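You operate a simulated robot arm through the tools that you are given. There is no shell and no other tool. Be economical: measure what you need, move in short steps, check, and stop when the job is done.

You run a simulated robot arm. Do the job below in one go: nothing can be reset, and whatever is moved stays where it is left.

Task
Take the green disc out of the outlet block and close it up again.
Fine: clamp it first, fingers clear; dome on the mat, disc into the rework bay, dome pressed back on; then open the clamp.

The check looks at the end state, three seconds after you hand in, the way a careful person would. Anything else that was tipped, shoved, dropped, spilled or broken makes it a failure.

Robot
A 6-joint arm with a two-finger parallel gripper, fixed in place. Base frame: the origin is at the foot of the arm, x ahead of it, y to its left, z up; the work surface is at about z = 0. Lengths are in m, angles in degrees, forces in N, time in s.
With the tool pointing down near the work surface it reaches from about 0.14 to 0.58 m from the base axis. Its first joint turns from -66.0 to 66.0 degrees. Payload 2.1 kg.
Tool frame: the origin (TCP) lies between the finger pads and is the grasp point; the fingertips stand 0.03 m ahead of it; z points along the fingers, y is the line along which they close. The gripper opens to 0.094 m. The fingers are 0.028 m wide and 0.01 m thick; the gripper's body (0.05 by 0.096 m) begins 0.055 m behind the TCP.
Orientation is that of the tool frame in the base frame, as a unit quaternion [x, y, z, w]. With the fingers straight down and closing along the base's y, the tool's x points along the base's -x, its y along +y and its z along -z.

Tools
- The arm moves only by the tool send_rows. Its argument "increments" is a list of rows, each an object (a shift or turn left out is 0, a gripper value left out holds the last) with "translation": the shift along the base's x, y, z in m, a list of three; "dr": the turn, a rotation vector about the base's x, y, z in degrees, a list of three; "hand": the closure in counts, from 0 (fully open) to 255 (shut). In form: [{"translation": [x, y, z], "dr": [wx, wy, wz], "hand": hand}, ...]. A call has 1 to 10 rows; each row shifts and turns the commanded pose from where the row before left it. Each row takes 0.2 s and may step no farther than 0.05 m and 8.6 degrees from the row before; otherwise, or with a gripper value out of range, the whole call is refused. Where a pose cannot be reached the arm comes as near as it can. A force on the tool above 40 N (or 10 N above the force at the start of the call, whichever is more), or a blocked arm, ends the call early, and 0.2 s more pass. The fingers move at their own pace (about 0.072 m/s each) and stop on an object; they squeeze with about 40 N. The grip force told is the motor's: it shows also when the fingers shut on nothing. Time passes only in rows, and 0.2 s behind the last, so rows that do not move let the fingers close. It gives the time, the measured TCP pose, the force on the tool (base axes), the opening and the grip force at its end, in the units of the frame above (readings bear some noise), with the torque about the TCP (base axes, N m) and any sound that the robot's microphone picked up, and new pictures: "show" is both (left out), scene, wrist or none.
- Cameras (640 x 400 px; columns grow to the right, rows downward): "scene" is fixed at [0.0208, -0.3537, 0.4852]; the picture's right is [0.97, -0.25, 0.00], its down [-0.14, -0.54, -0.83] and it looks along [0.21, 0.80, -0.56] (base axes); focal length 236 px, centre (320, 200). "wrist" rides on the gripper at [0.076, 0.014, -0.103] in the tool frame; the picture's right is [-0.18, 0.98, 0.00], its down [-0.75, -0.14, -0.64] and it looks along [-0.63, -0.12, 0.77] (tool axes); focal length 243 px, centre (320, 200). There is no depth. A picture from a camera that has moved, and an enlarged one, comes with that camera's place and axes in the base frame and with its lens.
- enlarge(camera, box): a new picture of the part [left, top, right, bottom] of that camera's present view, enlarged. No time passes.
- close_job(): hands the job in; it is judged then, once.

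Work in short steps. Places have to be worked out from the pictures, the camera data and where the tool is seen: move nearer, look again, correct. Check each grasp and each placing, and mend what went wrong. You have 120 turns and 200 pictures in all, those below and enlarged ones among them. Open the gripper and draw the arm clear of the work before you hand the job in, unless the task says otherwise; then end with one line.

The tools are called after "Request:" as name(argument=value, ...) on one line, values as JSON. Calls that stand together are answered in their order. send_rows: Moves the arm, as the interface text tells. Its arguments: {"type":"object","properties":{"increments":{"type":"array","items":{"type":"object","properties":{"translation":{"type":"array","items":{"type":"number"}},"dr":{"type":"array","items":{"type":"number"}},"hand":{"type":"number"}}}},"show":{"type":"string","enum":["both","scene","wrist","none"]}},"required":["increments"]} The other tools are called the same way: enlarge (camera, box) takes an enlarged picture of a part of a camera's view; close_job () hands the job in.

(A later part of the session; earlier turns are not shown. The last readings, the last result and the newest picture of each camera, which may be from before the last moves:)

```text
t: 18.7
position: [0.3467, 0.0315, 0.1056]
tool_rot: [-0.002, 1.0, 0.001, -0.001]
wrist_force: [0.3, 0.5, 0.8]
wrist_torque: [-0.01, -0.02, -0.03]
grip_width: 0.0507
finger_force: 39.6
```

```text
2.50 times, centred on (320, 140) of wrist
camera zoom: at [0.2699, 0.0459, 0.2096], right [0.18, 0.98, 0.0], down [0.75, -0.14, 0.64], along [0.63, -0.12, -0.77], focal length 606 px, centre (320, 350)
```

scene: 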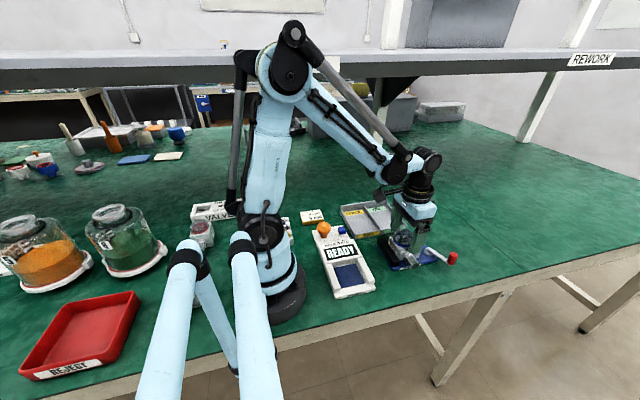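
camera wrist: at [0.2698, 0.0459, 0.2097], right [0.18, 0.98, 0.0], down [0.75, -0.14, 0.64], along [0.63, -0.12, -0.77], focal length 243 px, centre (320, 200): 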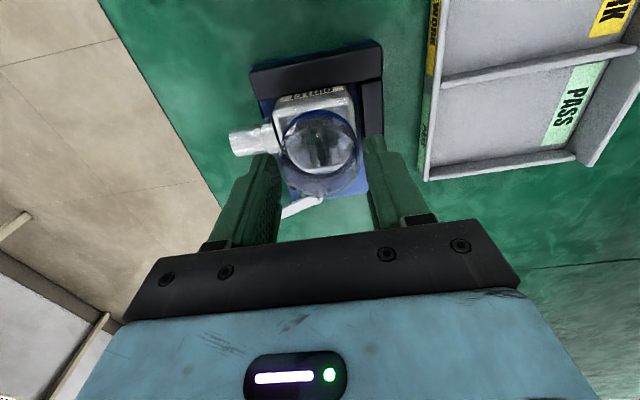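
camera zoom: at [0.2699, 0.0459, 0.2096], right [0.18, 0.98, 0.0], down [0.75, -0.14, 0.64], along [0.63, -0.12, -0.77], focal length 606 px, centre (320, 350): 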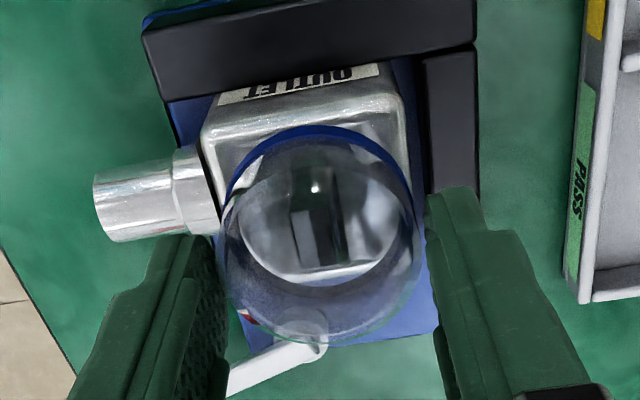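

The dome is held firmly. I lift it and carry it to open mat at about (0.49, 0.09), beyond the tray.

Request:
send_rows(increments=[{"translation": [0, 0, 0.04]}, {"translation": [0, 0, 0.03]}, {"translation": [0.036, 0.015, 0]}, {"translation": [0.036, 0.015, 0]}, {"translation": [0.036, 0.015, 0]}, {"translation": [0.036, 0.015, 0]}, {"translation": [0, 0, -0.04]}, {"translation": [0, 0, -0.04]}, {}], show="both")

Request:
enlarge(camera="scene", box=[360, 180, 500, 280])

```text
t: 20.7
position: [0.4886, 0.0908, 0.0954]
tool_rot: [-0.001, 1.0, 0.001, -0.001]
wrist_force: [0.4, 0.1, -0.6]
wrist_torque: [0.0, 0.0, -0.02]
grip_width: 0.0508
finger_force: 39.5
camera wrist: at [0.4118, 0.1047, 0.1986], right [0.18, 0.98, 0.0], down [0.75, -0.14, 0.64], along [0.63, -0.12, -0.77], focal length 243 px, centre (320, 200)
```

scene: 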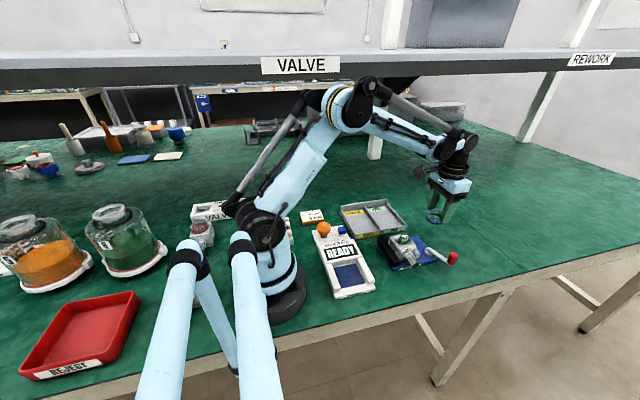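
wrist: 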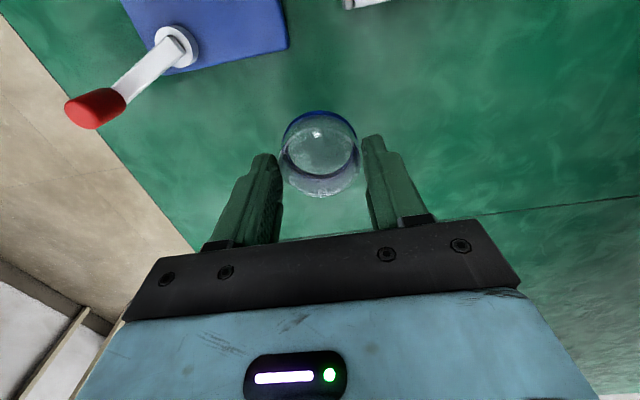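

```text
4.00 times, centred on (430, 230) of scene
camera zoom: at [0.0208, -0.3537, 0.4852], right [0.97, -0.25, 0.0], down [-0.14, -0.54, -0.83], along [0.21, 0.8, -0.56], focal length 946 px, centre (-120, 80)
```

zoom: 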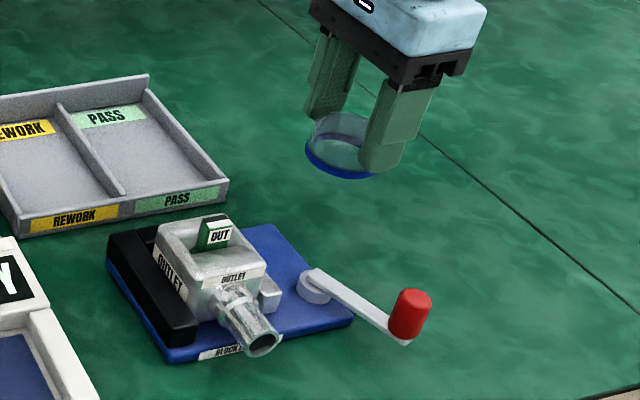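

The dome is carried and a green piece marked OUT stands in the block's pocket. I lower the dome to the mat gently.

Request:
send_rows(increments=[{"translation": [0, 0, -0.03]}, {"translation": [0, 0, -0.015]}, {"translation": [0, 0, -0.005]}, {"translation": [0, 0, -0.003]}], show="none")

Request:
enlarge(camera="scene", box=[410, 180, 490, 240])

```text
t: 21.7
position: [0.4883, 0.0897, 0.0436]
tool_rot: [-0.002, 1.0, 0.0, -0.001]
wrist_force: [-0.6, 0.3, 2.4]
wrist_torque: [-0.1, -0.01, -0.02]
grip_width: 0.051
finger_force: 40.2
```

```text
6.67 times, centred on (450, 210) of scene
camera zoom: at [0.0208, -0.3537, 0.4852], right [0.97, -0.25, 0.0], down [-0.14, -0.54, -0.83], along [0.21, 0.8, -0.56], focal length 1576 px, centre (-547, 133)
```

zoom: 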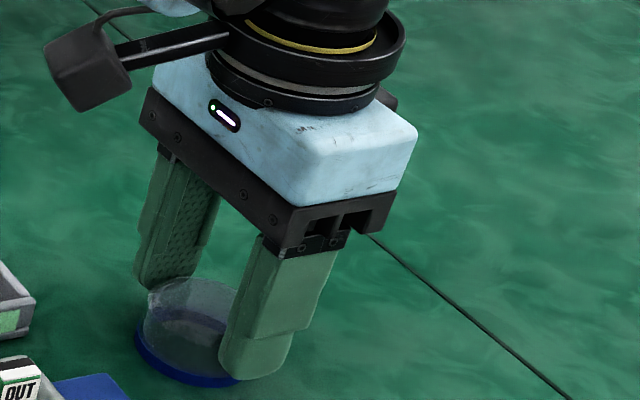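

A slight upward force shows first touch. I ease down 1–2 mm more.

Request:
send_rows(increments=[{"translation": [0, 0, -0.001]}, {"translation": [0, 0, -0.001]}], show="none")

```text
t: 22.3
position: [0.489, 0.0902, 0.0436]
tool_rot: [-0.002, 1.0, 0.001, 0.001]
wrist_force: [5.1, 1.7, 38.6]
wrist_torque: [-0.07, -0.14, 0.0]
grip_width: 0.0511
finger_force: 40.0
```

Seated on the mat at TCP z≈0.043 (so the block's seat is at z≈0.047). I relieve the push and open.

Request:
send_rows(increments=[{"translation": [0, 0, 0.002]}, {"hand": 90}, {"hand": 40}, {}, {"translation": [0, 0, 0.03]}, {"translation": [0, 0, 0.05]}, {}], show="wrist")

Request:
enlarge(camera="scene", box=[370, 180, 490, 275])

Request:
enlarge(camera="scene", box=[385, 222, 435, 262])

```text
t: 23.9
position: [0.489, 0.0908, 0.1221]
tool_rot: [-0.002, 1.0, 0.0, -0.001]
wrist_force: [0.9, 0.4, 0.1]
wrist_torque: [0.0, 0.01, -0.01]
grip_width: 0.0793
finger_force: 0.1
camera wrist: at [0.4128, 0.1049, 0.2253], right [0.18, 0.98, 0.0], down [0.75, -0.14, 0.64], along [0.63, -0.12, -0.77], focal length 243 px, centre (320, 200)
```

wrist: 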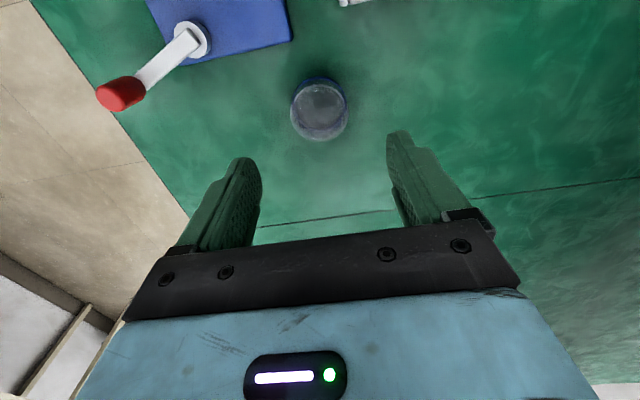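

```text
4.21 times, centred on (430, 228) of scene
camera zoom: at [0.0208, -0.3537, 0.4852], right [0.97, -0.25, 0.0], down [-0.14, -0.54, -0.83], along [0.21, 0.8, -0.56], focal length 995 px, centre (-143, 84)
```

zoom: 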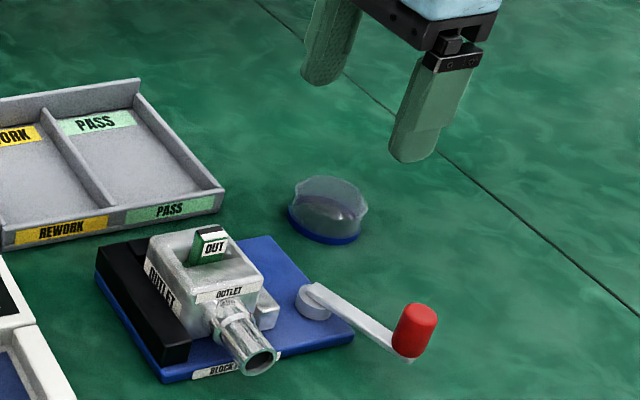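

```text
10.00 times, centred on (410, 242) of scene
camera zoom: at [0.0208, -0.3537, 0.4852], right [0.97, -0.25, 0.0], down [-0.14, -0.54, -0.83], along [0.21, 0.8, -0.56], focal length 2364 px, centre (-580, -220)
```

zoom: 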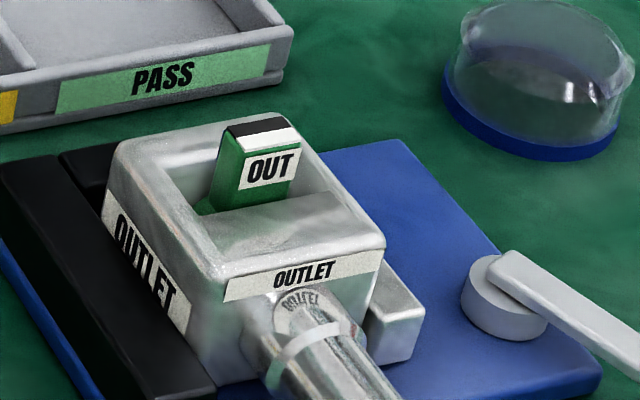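

The dome rests upright on the mat. In the pocket a green disc carries an upright tab marked OUT. I look at it from above.

Request:
send_rows(increments=[{"translation": [0, 0, 0.04]}, {"translation": [-0.045, -0.015, 0.01]}, {"translation": [-0.045, -0.015, 0]}, {"translation": [-0.045, -0.015, 0]}, {"translation": [-0.045, -0.015, 0]}, {"translation": [-0.01, 0, -0.02]}, {}], show="none")

Request:
enlarge(camera="wrist", box=[260, 80, 400, 220])

```text
t: 25.5
position: [0.2972, 0.0311, 0.1545]
tool_rot: [-0.002, 1.0, 0.001, -0.001]
wrist_force: [0.0, 0.1, 0.0]
wrist_torque: [0.03, -0.03, 0.01]
grip_width: 0.0788
finger_force: 0.0
```

```text
2.86 times, centred on (330, 150) of wrist
camera zoom: at [0.2205, 0.0453, 0.2576], right [0.18, 0.98, 0.0], down [0.75, -0.14, 0.64], along [0.63, -0.12, -0.77], focal length 693 px, centre (291, 343)
```

zoom: 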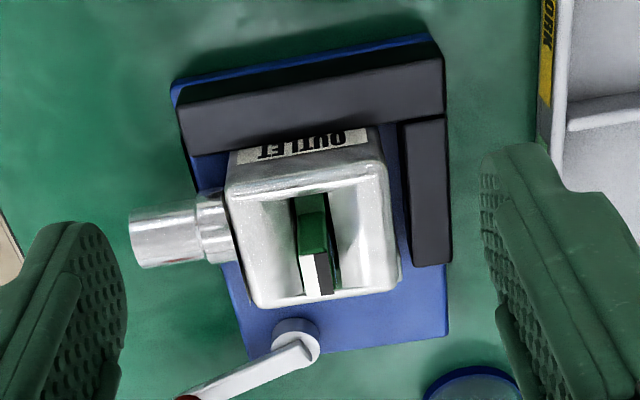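

The tab is about 9 mm thick in y, centred near (0.346, 0.030), with its top at z≈0.07, well above the block's rim (0.047). I go above and descend with fingertips staying above the rim.

Request:
send_rows(increments=[{"translation": [0.025, 0, 0], "hand": 150}, {"translation": [0.024, -0.001, 0]}, {"translation": [0, 0, -0.03]}, {"translation": [0, 0, -0.03]}, {"translation": [0, 0, -0.008]}, {}], show="wrist")

Request:
enlarge(camera="scene", box=[380, 210, 450, 270])

Request:
enlarge(camera="wrist", box=[220, 40, 420, 220])

```text
t: 26.7
position: [0.3494, 0.0284, 0.0854]
tool_rot: [-0.002, 1.0, 0.0, -0.002]
wrist_force: [-1.3, -0.1, 14.1]
wrist_torque: [-0.04, -0.15, -0.06]
grip_width: 0.0388
finger_force: 0.1
stopped in row 6: the force on the tool passed its limit (the readings are from after the stop); the commanded pose is now the measured one
camera wrist: at [0.2715, 0.0426, 0.1896], right [0.18, 0.98, 0.0], down [0.76, -0.14, 0.64], along [0.63, -0.12, -0.77], focal length 243 px, centre (320, 200)
```

wrist: 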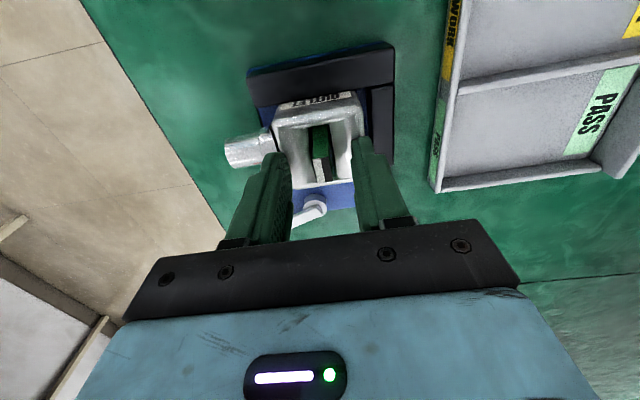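

```text
6.67 times, centred on (415, 240) of scene
camera zoom: at [0.0207, -0.3537, 0.4852], right [0.97, -0.25, 0.0], down [-0.14, -0.54, -0.83], along [0.21, 0.8, -0.56], focal length 1576 px, centre (-313, -67)
```

zoom: 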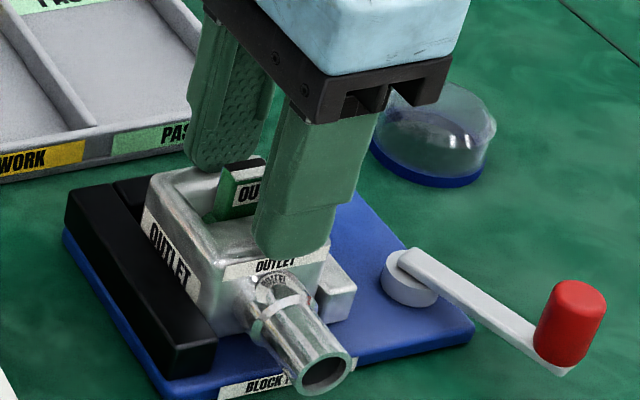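

```text
2.22 times, centred on (320, 130) of wrist
camera zoom: at [0.2715, 0.0426, 0.1896], right [0.18, 0.98, 0.0], down [0.76, -0.14, 0.64], along [0.63, -0.12, -0.77], focal length 539 px, centre (320, 356)
```

zoom: 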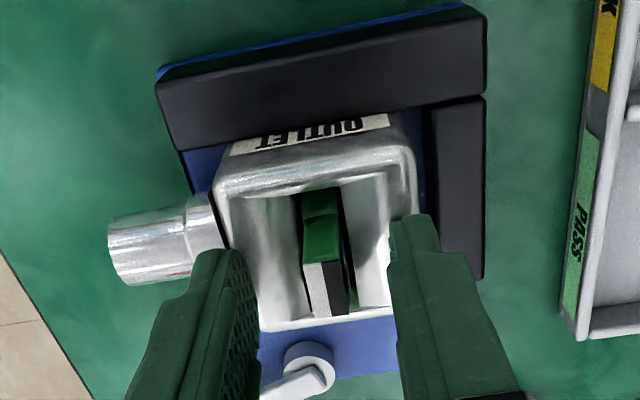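

The fingertips touched the rim, so the rim is at z≈0.055. I raise 3 mm and close on the tab.

Request:
send_rows(increments=[{"translation": [-0.002, 0.001, 0.003]}, {"hand": 210}, {}, {"hand": 240}, {}], show="none")

Request:
enlarge(camera="wrist", box=[220, 40, 420, 220])

Request:
enlarge(camera="scene", box=[380, 210, 450, 270])

```text
t: 27.9
position: [0.3452, 0.0288, 0.0879]
tool_rot: [-0.001, 1.0, 0.0, -0.001]
wrist_force: [0.1, 0.7, -0.6]
wrist_torque: [0.0, -0.01, 0.01]
grip_width: 0.0085
finger_force: 40.2
```

```text
2.22 times, centred on (320, 130) of wrist
camera zoom: at [0.2694, 0.043, 0.1918], right [0.18, 0.98, 0.0], down [0.76, -0.14, 0.64], along [0.63, -0.12, -0.77], focal length 539 px, centre (320, 356)
```

zoom: 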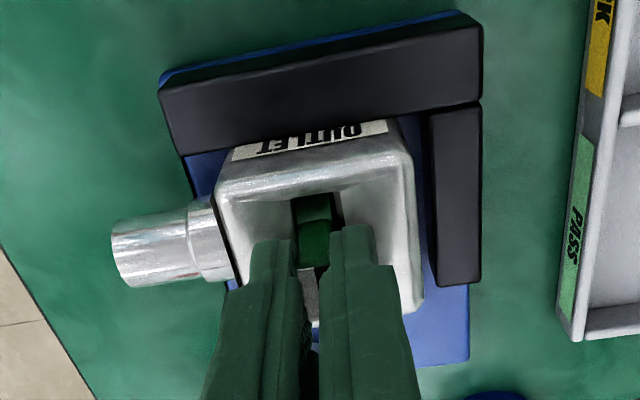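

```text
6.67 times, centred on (415, 240) of scene
camera zoom: at [0.0208, -0.3537, 0.4852], right [0.97, -0.25, 0.0], down [-0.14, -0.54, -0.83], along [0.21, 0.8, -0.56], focal length 1576 px, centre (-313, -67)
```

zoom: 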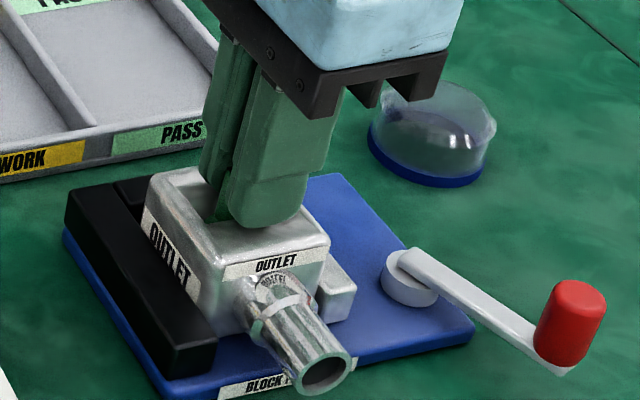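

Tab gripped at 8.5 mm. I pull straight up slowly.

Request:
send_rows(increments=[{"translation": [0, 0, 0.004]}, {"translation": [0, 0, 0.006]}, {"translation": [0, 0, 0.01]}, {"translation": [0, 0, 0.02]}, {"translation": [0, 0, 0.03]}, {}], show="wrist")

Request:
enlarge(camera="scene", box=[370, 180, 460, 270])

```text
t: 29.3
position: [0.3462, 0.03, 0.1578]
tool_rot: [-0.002, 1.0, 0.0, -0.001]
wrist_force: [0.2, 1.0, 0.8]
wrist_torque: [0.0, -0.01, 0.02]
grip_width: 0.0083
finger_force: 39.6
camera wrist: at [0.269, 0.0447, 0.2616], right [0.18, 0.98, 0.0], down [0.76, -0.14, 0.64], along [0.63, -0.12, -0.77], focal length 243 px, centre (320, 200)
```

wrist: 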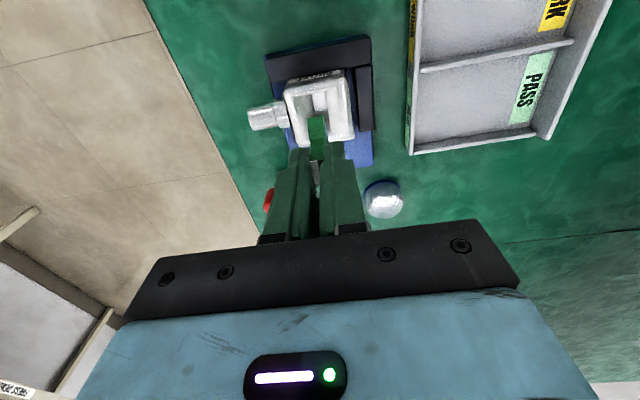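

```text
4.44 times, centred on (415, 225) of scene
camera zoom: at [0.0208, -0.3537, 0.4852], right [0.97, -0.25, 0.0], down [-0.14, -0.54, -0.83], along [0.21, 0.8, -0.56], focal length 1051 px, centre (-102, 89)
```

zoom: 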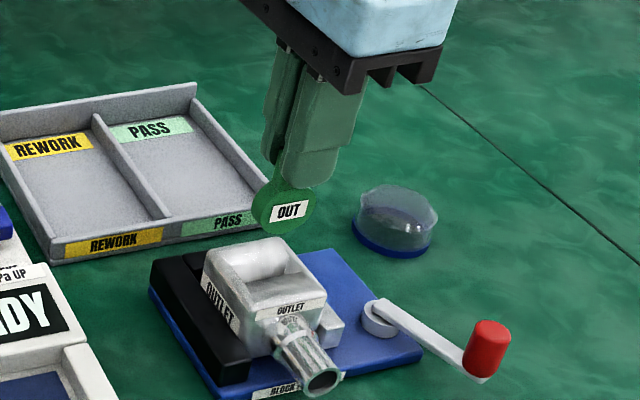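

The disc is out and hanging upright in the grip. I carry it over the REWORK bay centre, about (0.291, 0.184), and lower partway.

Request:
send_rows(increments=[{"translation": [-0.011, 0.031, 0]}, {"translation": [-0.011, 0.031, 0]}, {"translation": [-0.011, 0.031, 0]}, {"translation": [-0.011, 0.031, 0]}, {"translation": [-0.011, 0.03, 0]}, {"translation": [0, 0, -0.03]}, {"translation": [0, 0, -0.02]}, {}], show="wrist")

Request:
enlarge(camera="scene", box=[320, 160, 440, 250])

```text
t: 31.1
position: [0.2902, 0.1828, 0.1089]
tool_rot: [-0.002, 1.0, 0.0, -0.002]
wrist_force: [-0.3, 1.1, -0.4]
wrist_torque: [-0.04, -0.01, 0.0]
grip_width: 0.0083
finger_force: 39.9
camera wrist: at [0.2146, 0.1977, 0.2129], right [0.18, 0.98, 0.0], down [0.76, -0.14, 0.64], along [0.63, -0.12, -0.77], focal length 243 px, centre (320, 200)
```

wrist: 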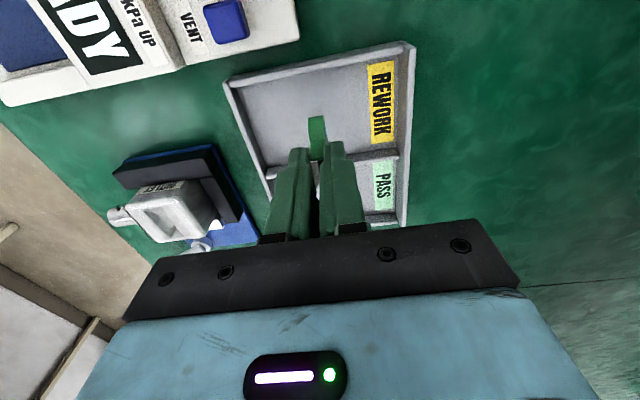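

```text
4.44 times, centred on (380, 205) of scene
camera zoom: at [0.0208, -0.3537, 0.4852], right [0.97, -0.25, 0.0], down [-0.14, -0.54, -0.83], along [0.21, 0.8, -0.56], focal length 1051 px, centre (53, 178)
```

zoom: 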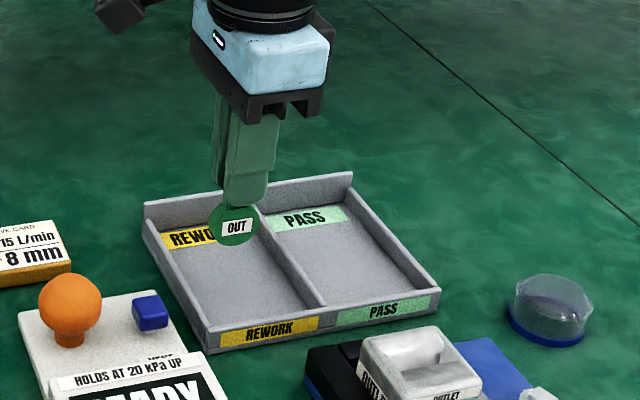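

Centred over the bay. I lower with small steps until the disc touches the floor.

Request:
send_rows(increments=[{"translation": [0, 0, -0.02]}, {"translation": [0, 0, -0.01]}, {"translation": [0, 0, -0.005]}, {"translation": [0, 0, -0.003]}], show="none")

Request:
enlarge(camera="scene", box=[320, 160, 440, 250])

```text
t: 32.1
position: [0.2921, 0.1824, 0.0705]
tool_rot: [-0.002, 1.0, 0.0, -0.002]
wrist_force: [-1.3, 0.5, 34.3]
wrist_torque: [0.01, 0.07, 0.04]
grip_width: 0.0084
finger_force: 40.1
```

```text
4.44 times, centred on (380, 205) of scene
camera zoom: at [0.0207, -0.3538, 0.4851], right [0.97, -0.25, 0.0], down [-0.14, -0.54, -0.83], along [0.21, 0.8, -0.56], focal length 1051 px, centre (53, 178)
```

zoom: 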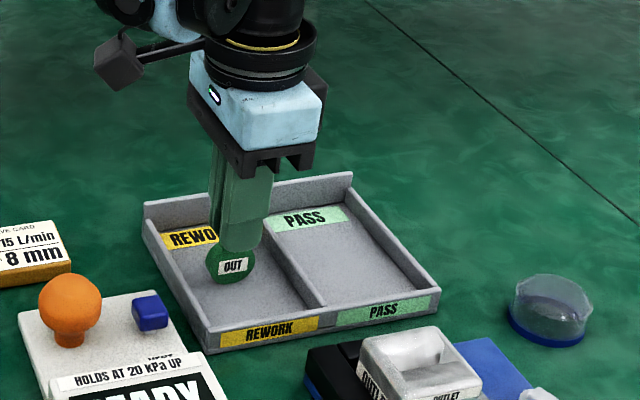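

It touches the floor. I relieve the push and open the fingers gradually so the disc leans over gently inside the bay.

Request:
send_rows(increments=[{"translation": [0, 0, -0.0]}, {"translation": [0, 0, 0.002]}, {"hand": 215}, {"hand": 190}, {"hand": 170}, {"hand": 150}, {}], show="wrist")

Request:
enlarge(camera="scene", box=[320, 160, 440, 250])

```text
t: 33.7
position: [0.2906, 0.182, 0.0714]
tool_rot: [-0.001, 1.0, 0.0, -0.002]
wrist_force: [0.4, -1.1, 1.1]
wrist_torque: [-0.02, 0.01, 0.0]
grip_width: 0.0389
finger_force: 0.1
camera wrist: at [0.2144, 0.1966, 0.1756], right [0.18, 0.98, 0.0], down [0.76, -0.14, 0.64], along [0.63, -0.12, -0.77], focal length 243 px, centre (320, 200)
```

wrist: 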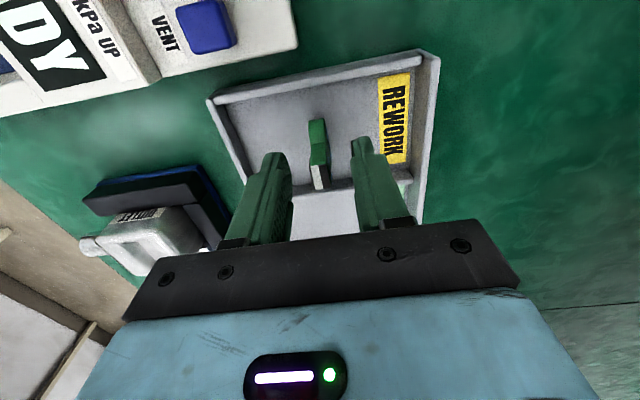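

```text
4.44 times, centred on (380, 205) of scene
camera zoom: at [0.0208, -0.3537, 0.4852], right [0.97, -0.25, 0.0], down [-0.14, -0.54, -0.83], along [0.21, 0.8, -0.56], focal length 1051 px, centre (53, 178)
```

zoom: 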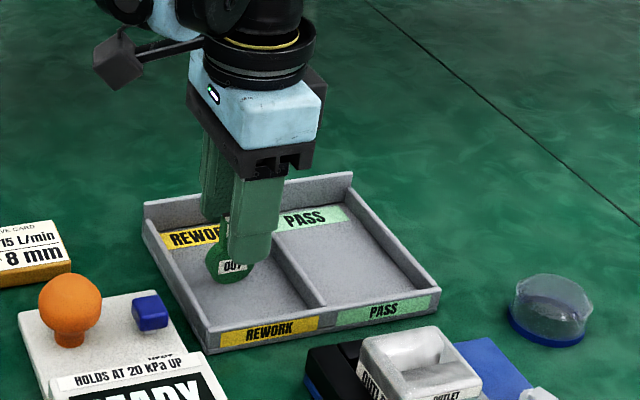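

The disc stands freely on the bay floor. I rise straight up and check it.

Request:
send_rows(increments=[{"translation": [0, 0, 0.02]}, {"translation": [0, 0, 0.04]}, {"translation": [0, 0, 0.04]}, {}], show="wrist")

Request:
enlarge(camera="scene", box=[320, 160, 440, 250])

```text
t: 34.7
position: [0.2933, 0.1836, 0.1768]
tool_rot: [-0.002, 1.0, 0.001, -0.002]
wrist_force: [0.4, -0.1, -0.9]
wrist_torque: [0.02, 0.0, 0.01]
grip_width: 0.0388
finger_force: 0.0
camera wrist: at [0.2176, 0.1982, 0.2796], right [0.18, 0.98, 0.0], down [0.76, -0.14, 0.64], along [0.63, -0.12, -0.77], focal length 243 px, centre (320, 200)
```

wrist: 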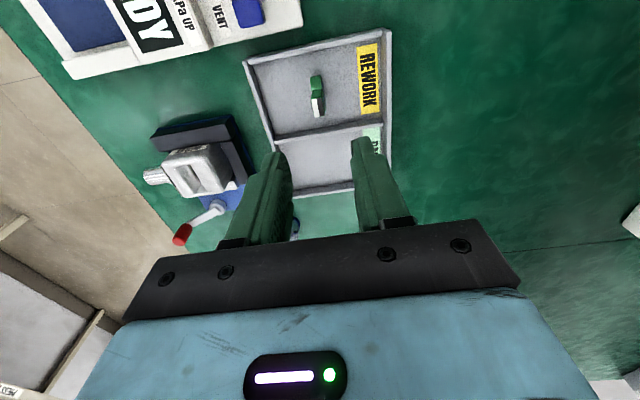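

```text
4.44 times, centred on (380, 205) of scene
camera zoom: at [0.0208, -0.3537, 0.4852], right [0.97, -0.25, 0.0], down [-0.14, -0.54, -0.83], along [0.21, 0.8, -0.56], focal length 1051 px, centre (53, 178)
```

zoom: 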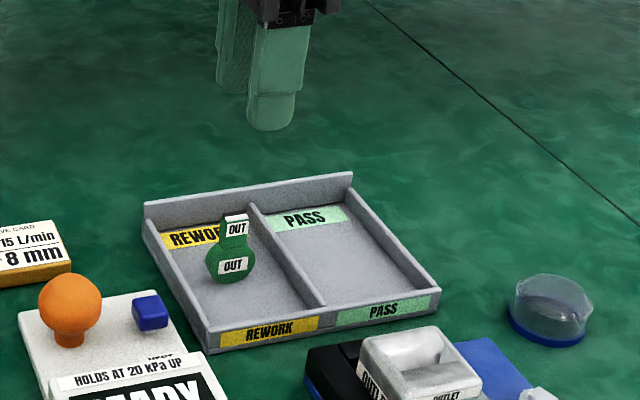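

The disc stands in the REWORK bay. Now I go back over the dome on the mat at (0.489, 0.090).

Request:
send_rows(increments=[{"translation": [0.0393, -0.0186, 0], "hand": 40}, {"translation": [0.0393, -0.0186, 0]}, {"translation": [0.0393, -0.0186, 0]}, {"translation": [0.0393, -0.0186, 0]}, {"translation": [0.0391, -0.0186, 0]}, {"translation": [0, 0, -0.03]}, {"translation": [0, 0, -0.03]}, {}], show="wrist")

Request:
enlarge(camera="scene", box=[400, 160, 500, 250])

Request:
enlarge(camera="wrist", box=[230, 40, 430, 220])

```text
t: 36.5
position: [0.4901, 0.0904, 0.1124]
tool_rot: [-0.002, 1.0, 0.0, -0.001]
wrist_force: [0.8, -0.2, 0.5]
wrist_torque: [0.0, 0.0, -0.01]
grip_width: 0.0793
finger_force: 0.1
camera wrist: at [0.4142, 0.1051, 0.2164], right [0.18, 0.98, 0.0], down [0.76, -0.14, 0.64], along [0.63, -0.12, -0.77], focal length 243 px, centre (320, 200)
```

wrist: 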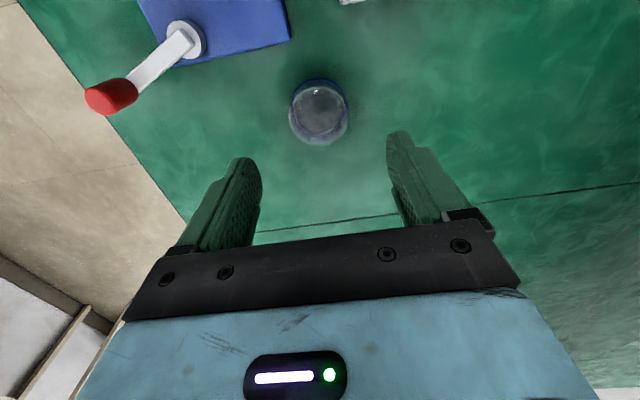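

```text
4.44 times, centred on (450, 205) of scene
camera zoom: at [0.0208, -0.3537, 0.4852], right [0.97, -0.25, 0.0], down [-0.14, -0.54, -0.83], along [0.21, 0.8, -0.56], focal length 1051 px, centre (-258, 178)
```

zoom: 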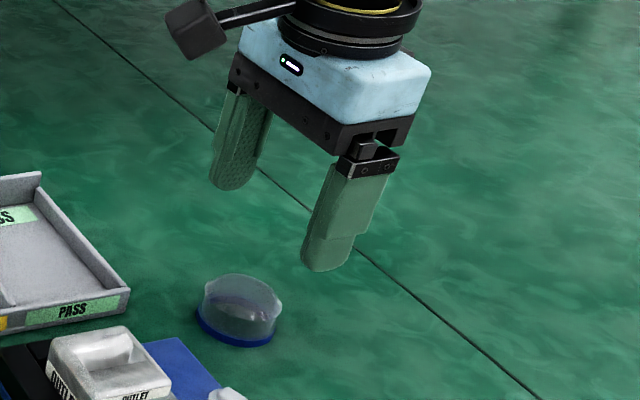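

```text
2.22 times, centred on (330, 130) of wrist
camera zoom: at [0.4142, 0.1051, 0.2164], right [0.18, 0.98, 0.0], down [0.76, -0.14, 0.64], along [0.63, -0.12, -0.77], focal length 539 px, centre (298, 356)
```

zoom: 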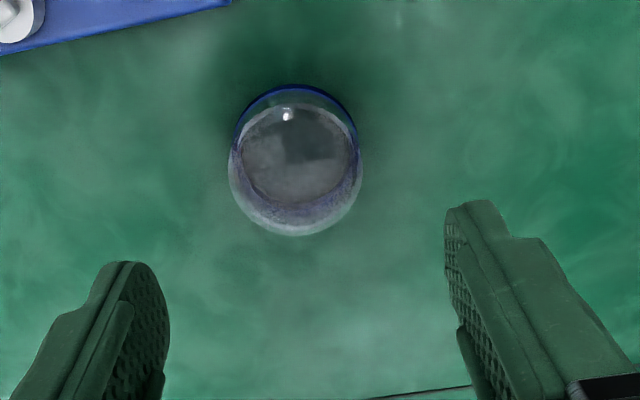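

Aligned. I lower so the pads hold the dome nearer the ring (tips ≈6 mm above the mat), then close.

Request:
send_rows(increments=[{"translation": [-0.001, 0, -0.03]}, {"translation": [0, 0, -0.03]}, {"translation": [0, 0, -0.013]}, {"translation": [0, 0, -0.002]}, {}], show="none")

Request:
enlarge(camera="scene", box=[400, 160, 500, 250])

```text
t: 37.7
position: [0.4845, 0.0895, 0.0366]
tool_rot: [-0.002, 1.0, -0.001, -0.001]
wrist_force: [-0.6, -0.2, 0.1]
wrist_torque: [0.03, 0.01, 0.01]
grip_width: 0.0791
finger_force: 0.1
```

```text
4.44 times, centred on (450, 205) of scene
camera zoom: at [0.0208, -0.3537, 0.4852], right [0.97, -0.25, 0.0], down [-0.14, -0.54, -0.83], along [0.21, 0.8, -0.56], focal length 1051 px, centre (-258, 178)
```

zoom: 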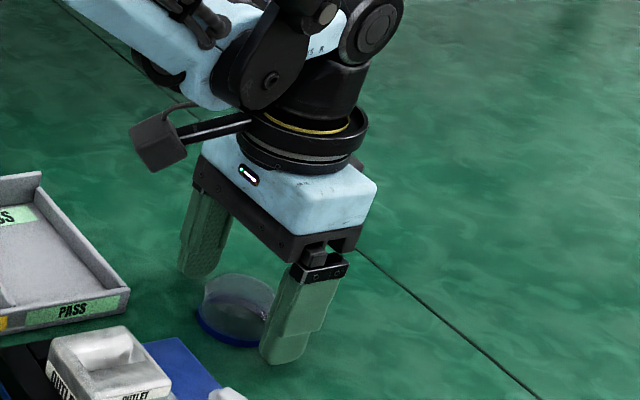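

The x reading is 4 mm short; I re-read before gripping.

Request:
send_rows(increments=[{}, {}], show="none")

```text
t: 38.3
position: [0.4854, 0.09, 0.0382]
tool_rot: [-0.001, 1.0, 0.0, -0.002]
wrist_force: [-0.7, -0.6, -0.3]
wrist_torque: [-0.03, -0.02, -0.02]
grip_width: 0.0791
finger_force: 0.0
```

Request:
send_rows(increments=[{"translation": [0.003, 0, 0]}, {}], show="none")

```text
t: 38.9
position: [0.4886, 0.0881, 0.0368]
tool_rot: [-0.002, 1.0, 0.0, -0.001]
wrist_force: [0.1, 0.1, -0.5]
wrist_torque: [0.02, -0.02, 0.02]
grip_width: 0.0792
finger_force: 0.2
```

Position is back to x≈0.4885. I close on the dome.

Request:
send_rows(increments=[{"hand": 90}, {"hand": 120}, {"hand": 150}, {"hand": 165}, {}], show="none")

Request:
enlarge(camera="scene", box=[410, 190, 480, 250])

Request:
enlarge(camera="wrist", box=[220, 60, 420, 240])

```text
t: 40.1
position: [0.4891, 0.0897, 0.0382]
tool_rot: [-0.002, 1.0, -0.001, -0.002]
wrist_force: [-0.5, -0.4, 0.6]
wrist_torque: [-0.12, 0.03, -0.01]
grip_width: 0.0511
finger_force: 39.8
```

```text
6.67 times, centred on (445, 220) of scene
camera zoom: at [0.0208, -0.3537, 0.4852], right [0.97, -0.25, 0.0], down [-0.14, -0.54, -0.83], along [0.21, 0.8, -0.56], focal length 1576 px, centre (-513, 67)
```

zoom: 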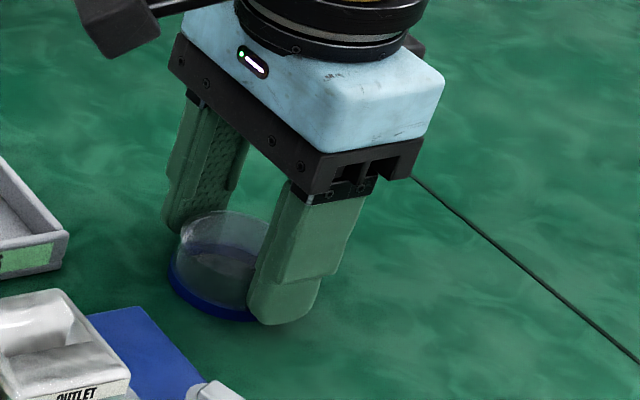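

```text
2.22 times, centred on (320, 150) of wrist
camera zoom: at [0.4116, 0.1044, 0.1409], right [0.18, 0.98, 0.0], down [0.76, -0.14, 0.64], along [0.63, -0.12, -0.77], focal length 539 px, centre (320, 311)
```

zoom: 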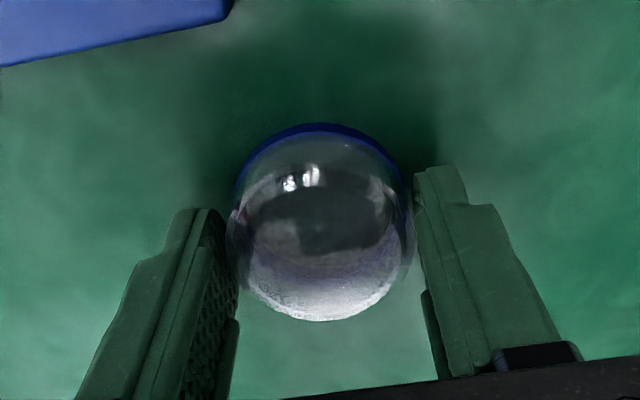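

Held at 51 mm, with the tips at the top of the ring. I lift and carry it back over the block.

Request:
send_rows(increments=[{"translation": [0, 0, 0.03]}, {"translation": [0, 0, 0.05]}, {"translation": [0, 0, 0.04]}, {"translation": [-0.036, -0.0148, 0]}, {"translation": [-0.036, -0.0148, 0]}, {"translation": [-0.036, -0.0148, 0]}, {"translation": [-0.0345, -0.0148, 0]}, {"translation": [0, 0, -0.03]}, {}], show="none")

Request:
enlarge(camera="scene", box=[370, 180, 460, 270])

Request:
enlarge(camera="wrist", box=[220, 40, 420, 240])

```text
t: 42.1
position: [0.3477, 0.0335, 0.1295]
tool_rot: [-0.001, 1.0, 0.0, -0.002]
wrist_force: [0.1, 0.2, -1.0]
wrist_torque: [0.02, -0.01, -0.03]
grip_width: 0.051
finger_force: 39.7
```

```text
4.44 times, centred on (415, 225) of scene
camera zoom: at [0.0208, -0.3537, 0.4852], right [0.97, -0.25, 0.0], down [-0.14, -0.54, -0.83], along [0.21, 0.8, -0.56], focal length 1051 px, centre (-102, 89)
```

zoom: 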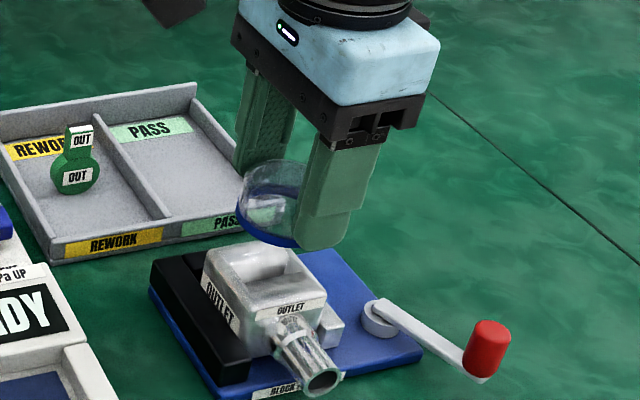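

```text
2.00 times, centred on (320, 140) of wrist
camera zoom: at [0.2715, 0.0477, 0.2325], right [0.18, 0.98, 0.0], down [0.76, -0.14, 0.64], along [0.63, -0.12, -0.77], focal length 485 px, centre (320, 320)
```

zoom: 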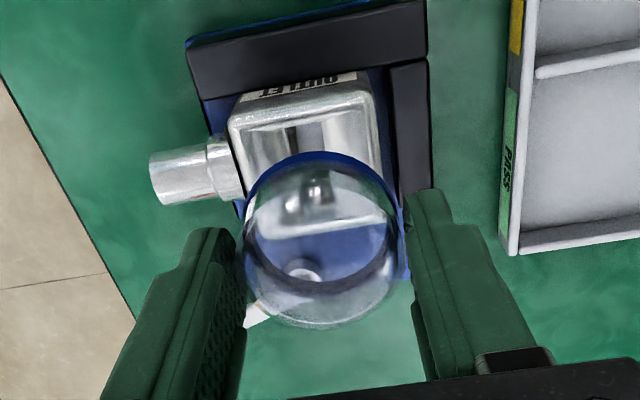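

The disc stays standing in the bay. I trim the position and descend to just above the block, then re-read.

Request:
send_rows(increments=[{"translation": [-0.001, -0.002, -0.015]}, {"translation": [0, 0, -0.01]}, {}], show="none")

Request:
send_rows(increments=[{}], show="none")

Request:
enlarge(camera="scene", box=[380, 210, 450, 270])

Request:
enlarge(camera="wrist", box=[220, 40, 420, 240])

```text
t: 42.9
position: [0.3467, 0.0308, 0.1031]
tool_rot: [-0.001, 1.0, 0.0, -0.002]
wrist_force: [0.5, 0.1, -0.6]
wrist_torque: [-0.01, -0.02, -0.03]
grip_width: 0.0512
finger_force: 40.5
```

```text
t: 43.3
position: [0.3455, 0.03, 0.1037]
tool_rot: [-0.002, 1.0, 0.0, -0.002]
wrist_force: [0.8, -0.3, 0.2]
wrist_torque: [-0.06, 0.01, 0.02]
grip_width: 0.051
finger_force: 40.1
```

```text
6.67 times, centred on (415, 240) of scene
camera zoom: at [0.0208, -0.3537, 0.4852], right [0.97, -0.25, 0.0], down [-0.14, -0.54, -0.83], along [0.21, 0.8, -0.56], focal length 1576 px, centre (-313, -67)
```

zoom: 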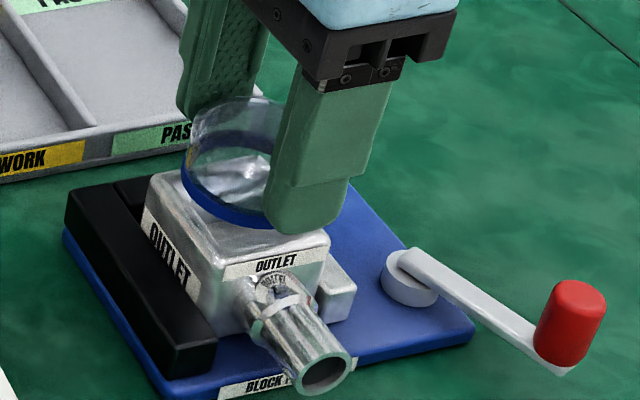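

```text
2.00 times, centred on (320, 140) of wrist
camera zoom: at [0.2694, 0.0449, 0.207], right [0.18, 0.98, 0.0], down [0.76, -0.14, 0.64], along [0.63, -0.12, -0.77], focal length 485 px, centre (320, 320)
```

zoom: 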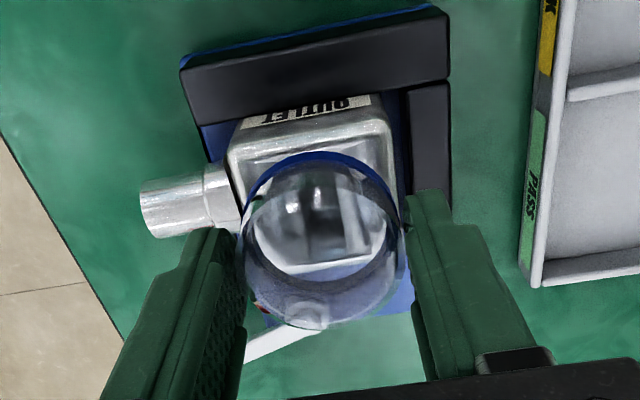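

Position reads (0.346, 0.0305), matching the original seat. I lower in small steps until contact.

Request:
send_rows(increments=[{"translation": [0, 0, -0.005]}, {"translation": [0, 0, -0.002]}, {"translation": [0, 0, -0.0015]}, {"translation": [0, 0, -0.001]}], show="none")

Request:
enlarge(camera="scene", box=[385, 220, 435, 262])

```text
t: 44.3
position: [0.3461, 0.0288, 0.0931]
tool_rot: [-0.002, 1.0, 0.001, -0.002]
wrist_force: [-4.8, 7.3, 17.1]
wrist_torque: [0.17, 0.07, 0.01]
grip_width: 0.051
finger_force: 40.0
heard: snap
```

```text
9.52 times, centred on (410, 241) of scene
camera zoom: at [0.0207, -0.3537, 0.4852], right [0.97, -0.25, 0.0], down [-0.14, -0.54, -0.83], along [0.21, 0.8, -0.56], focal length 2251 px, centre (-537, -190)
```

zoom: 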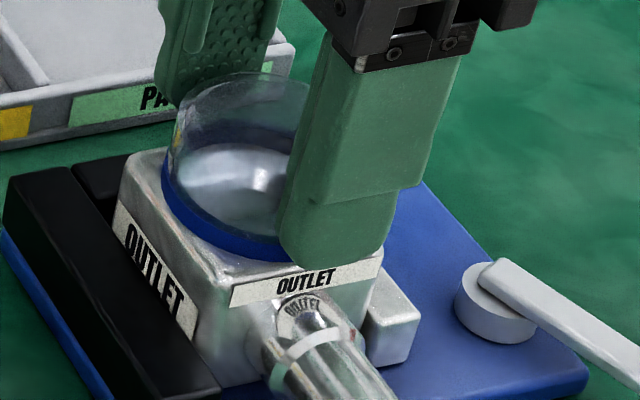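

A snap: the dome has engaged. I press a touch more to seat it fully.

Request:
send_rows(increments=[{"translation": [0, 0.0005, -0.001]}, {"translation": [0, 0, -0.001]}], show="none")

```text
t: 44.7
position: [0.345, 0.0299, 0.0933]
tool_rot: [-0.002, 1.0, 0.002, -0.003]
wrist_force: [-1.4, 1.7, 9.0]
wrist_torque: [-0.16, -0.16, 0.0]
grip_width: 0.0508
finger_force: 40.3
stopped in row 1: the force on the tool passed its limit (the readings are from after the stop); the commanded pose is now the measured one
```

Firmly seated. I open the fingers and rise straight up.

Request:
send_rows(increments=[{"hand": 120}, {"hand": 70}, {"hand": 40}, {}, {"translation": [0, 0, 0.03]}, {"translation": [0, 0, 0.05]}, {}], show="none")

Request:
enlarge(camera="scene", box=[380, 215, 470, 275])

Request:
enlarge(camera="wrist", box=[240, 20, 400, 220])

```text
t: 46.3
position: [0.3459, 0.03, 0.1709]
tool_rot: [-0.001, 1.0, 0.002, -0.002]
wrist_force: [-0.6, -0.8, 0.4]
wrist_torque: [-0.02, -0.04, 0.01]
grip_width: 0.0793
finger_force: 0.1
```

```text
6.67 times, centred on (425, 245) of scene
camera zoom: at [0.0208, -0.3537, 0.4852], right [0.97, -0.25, 0.0], down [-0.14, -0.54, -0.83], along [0.21, 0.8, -0.56], focal length 1576 px, centre (-380, -100)
```

zoom: 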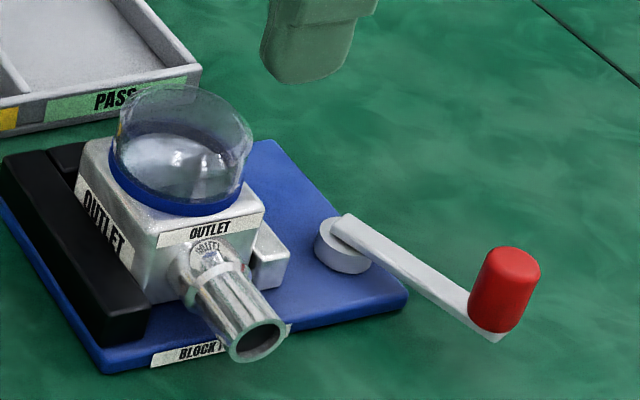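

```text
2.00 times, centred on (320, 120) of wrist
camera zoom: at [0.2696, 0.0443, 0.2749], right [0.18, 0.98, 0.0], down [0.76, -0.14, 0.64], along [0.63, -0.11, -0.77], focal length 485 px, centre (320, 360)
```

zoom: 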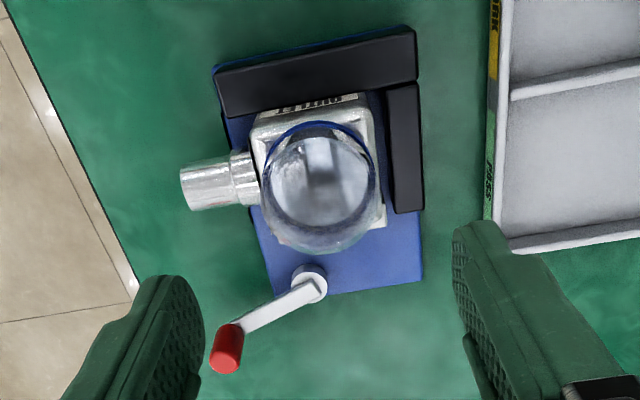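

The dome sits level as it did originally. Now to open the clamp: I move over the knob with the gripper turned to −61° as before.

Request:
send_rows(increments=[{"translation": [0.0113, -0.0089, 0], "dr": [0, 0, -7.65], "hand": 130}, {"translation": [0.0113, -0.0089, 0], "dr": [0, 0, -7.65]}, {"translation": [0.0113, -0.0089, 0], "dr": [0, 0, -7.65]}, {"translation": [0.0113, -0.0089, 0], "dr": [0, 0, -7.65]}, {"translation": [0.0113, -0.0089, 0], "dr": [0, 0, -7.65]}, {"translation": [0.0113, -0.0089, 0], "dr": [0, 0, -7.65]}, {"translation": [0.0113, -0.0089, 0], "dr": [0, 0, -7.65]}, {"translation": [0.0113, -0.0089, -0.04], "dr": [0, 0, -7.65]}, {}], show="wrist")

Request:
enlarge(camera="scene", box=[390, 200, 490, 275])

```text
t: 48.3
position: [0.4362, -0.0425, 0.1323]
tool_rot: [0.508, 0.861, 0.003, -0.002]
wrist_force: [0.2, 1.1, 0.2]
wrist_torque: [0.05, 0.01, 0.05]
grip_width: 0.0462
finger_force: 0.0
camera wrist: at [0.4111, 0.0308, 0.2361], right [0.95, 0.31, 0.0], down [0.24, -0.73, 0.64], along [0.2, -0.6, -0.77], focal length 243 px, centre (320, 200)
```

wrist: 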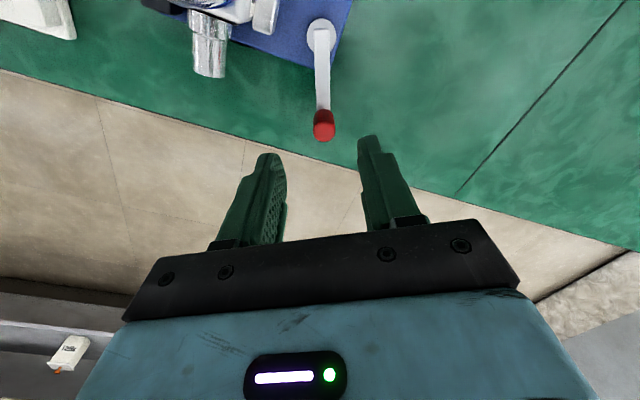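

```text
5.33 times, centred on (440, 238) of scene
camera zoom: at [0.0208, -0.3537, 0.4852], right [0.97, -0.25, 0.0], down [-0.14, -0.54, -0.83], along [0.21, 0.8, -0.56], focal length 1261 px, centre (-320, 0)
```

zoom: 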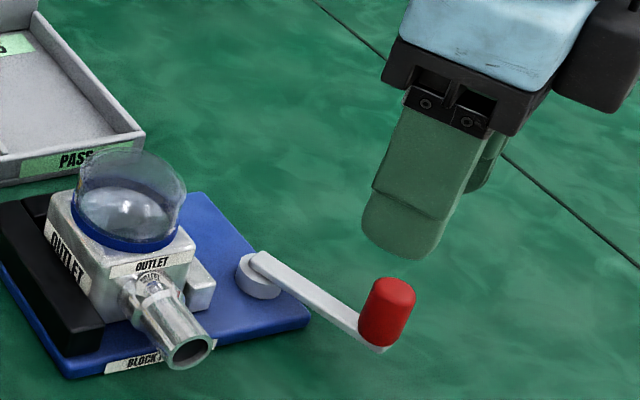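

Aligned over the knob. I descend to z≈0.068 and grip.

Request:
send_rows(increments=[{"translation": [0, 0.001, -0.03]}, {"translation": [0, 0, -0.03]}, {"translation": [0, 0, -0.004]}, {"hand": 190}, {"hand": 215}, {}, {}], show="wrist")

```text
t: 49.9
position: [0.4369, -0.0411, 0.0694]
tool_rot: [0.507, 0.862, 0.003, -0.002]
wrist_force: [8.4, 4.2, -3.1]
wrist_torque: [0.03, -0.13, 0.07]
grip_width: 0.0201
finger_force: 5.1
camera wrist: at [0.4108, 0.0326, 0.1727], right [0.95, 0.32, 0.0], down [0.24, -0.73, 0.64], along [0.2, -0.6, -0.77], focal length 243 px, centre (320, 200)
```

wrist: 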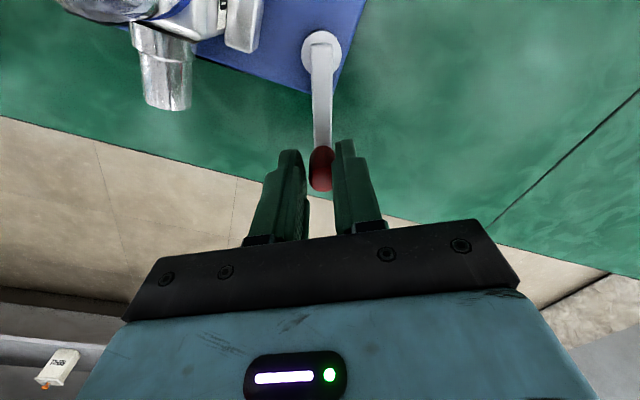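

One finger touches; I let the grip finish, then swing the lever back along the arc.

Request:
send_rows(increments=[{"hand": 225}, {}, {"translation": [0.0072, 0.0034, 0], "dr": [0, 0, 8]}, {"translation": [0.0067, 0.0044, 0], "dr": [0, 0, 8]}, {"translation": [0.0059, 0.0053, 0], "dr": [0, 0, 8]}], show="wrist")

```text
t: 51.1
position: [0.4564, -0.029, 0.0682]
tool_rot: [0.316, 0.949, 0.001, -0.002]
wrist_force: [7.6, -11.2, 3.4]
wrist_torque: [-0.34, 0.59, 0.03]
grip_width: 0.0168
finger_force: 45.1
camera wrist: at [0.4032, 0.0285, 0.1724], right [0.74, 0.68, 0.0], down [0.52, -0.57, 0.64], along [0.43, -0.47, -0.77], focal length 243 px, centre (320, 200)
```

wrist: 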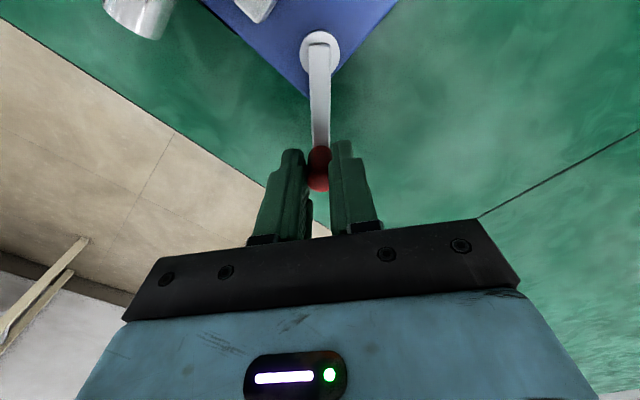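

Swinging well. I continue toward the open position.

Request:
send_rows(increments=[{"translation": [0.0052, 0.006, 0], "dr": [0, 0, 8]}, {"translation": [0.0043, 0.0067, 0], "dr": [0, 0, 8]}, {"translation": [0.0033, 0.0073, 0], "dr": [0, 0, 8]}, {"translation": [0.0023, 0.0077, 0], "dr": [0, 0, 8]}, {"translation": [0.0012, 0.0075, 0], "dr": [0, 0, 5]}], show="wrist")

Request:
enlarge(camera="scene", box=[390, 205, 480, 275])

```text
t: 52.3
position: [0.4713, 0.0084, 0.0683]
tool_rot: [-0.001, 1.0, 0.002, -0.005]
wrist_force: [-1.5, -3.1, -3.1]
wrist_torque: [-0.21, -0.46, 0.15]
grip_width: 0.0165
finger_force: 44.8
camera wrist: at [0.3962, 0.0231, 0.1729], right [0.18, 0.98, 0.0], down [0.76, -0.14, 0.63], along [0.62, -0.11, -0.77], focal length 243 px, centre (320, 200)
```

wrist: 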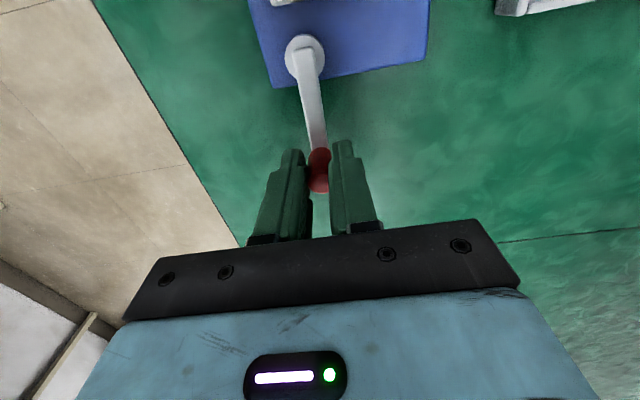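

```text
5.71 times, centred on (435, 240) of scene
camera zoom: at [0.0208, -0.3537, 0.4852], right [0.97, -0.25, 0.0], down [-0.14, -0.54, -0.83], along [0.21, 0.8, -0.56], focal length 1351 px, centre (-337, -29)
```

zoom: 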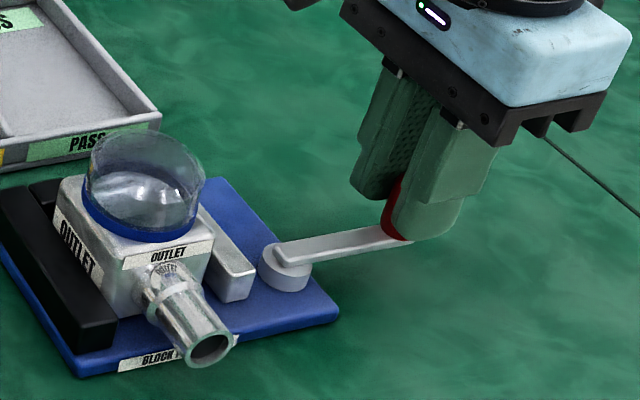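

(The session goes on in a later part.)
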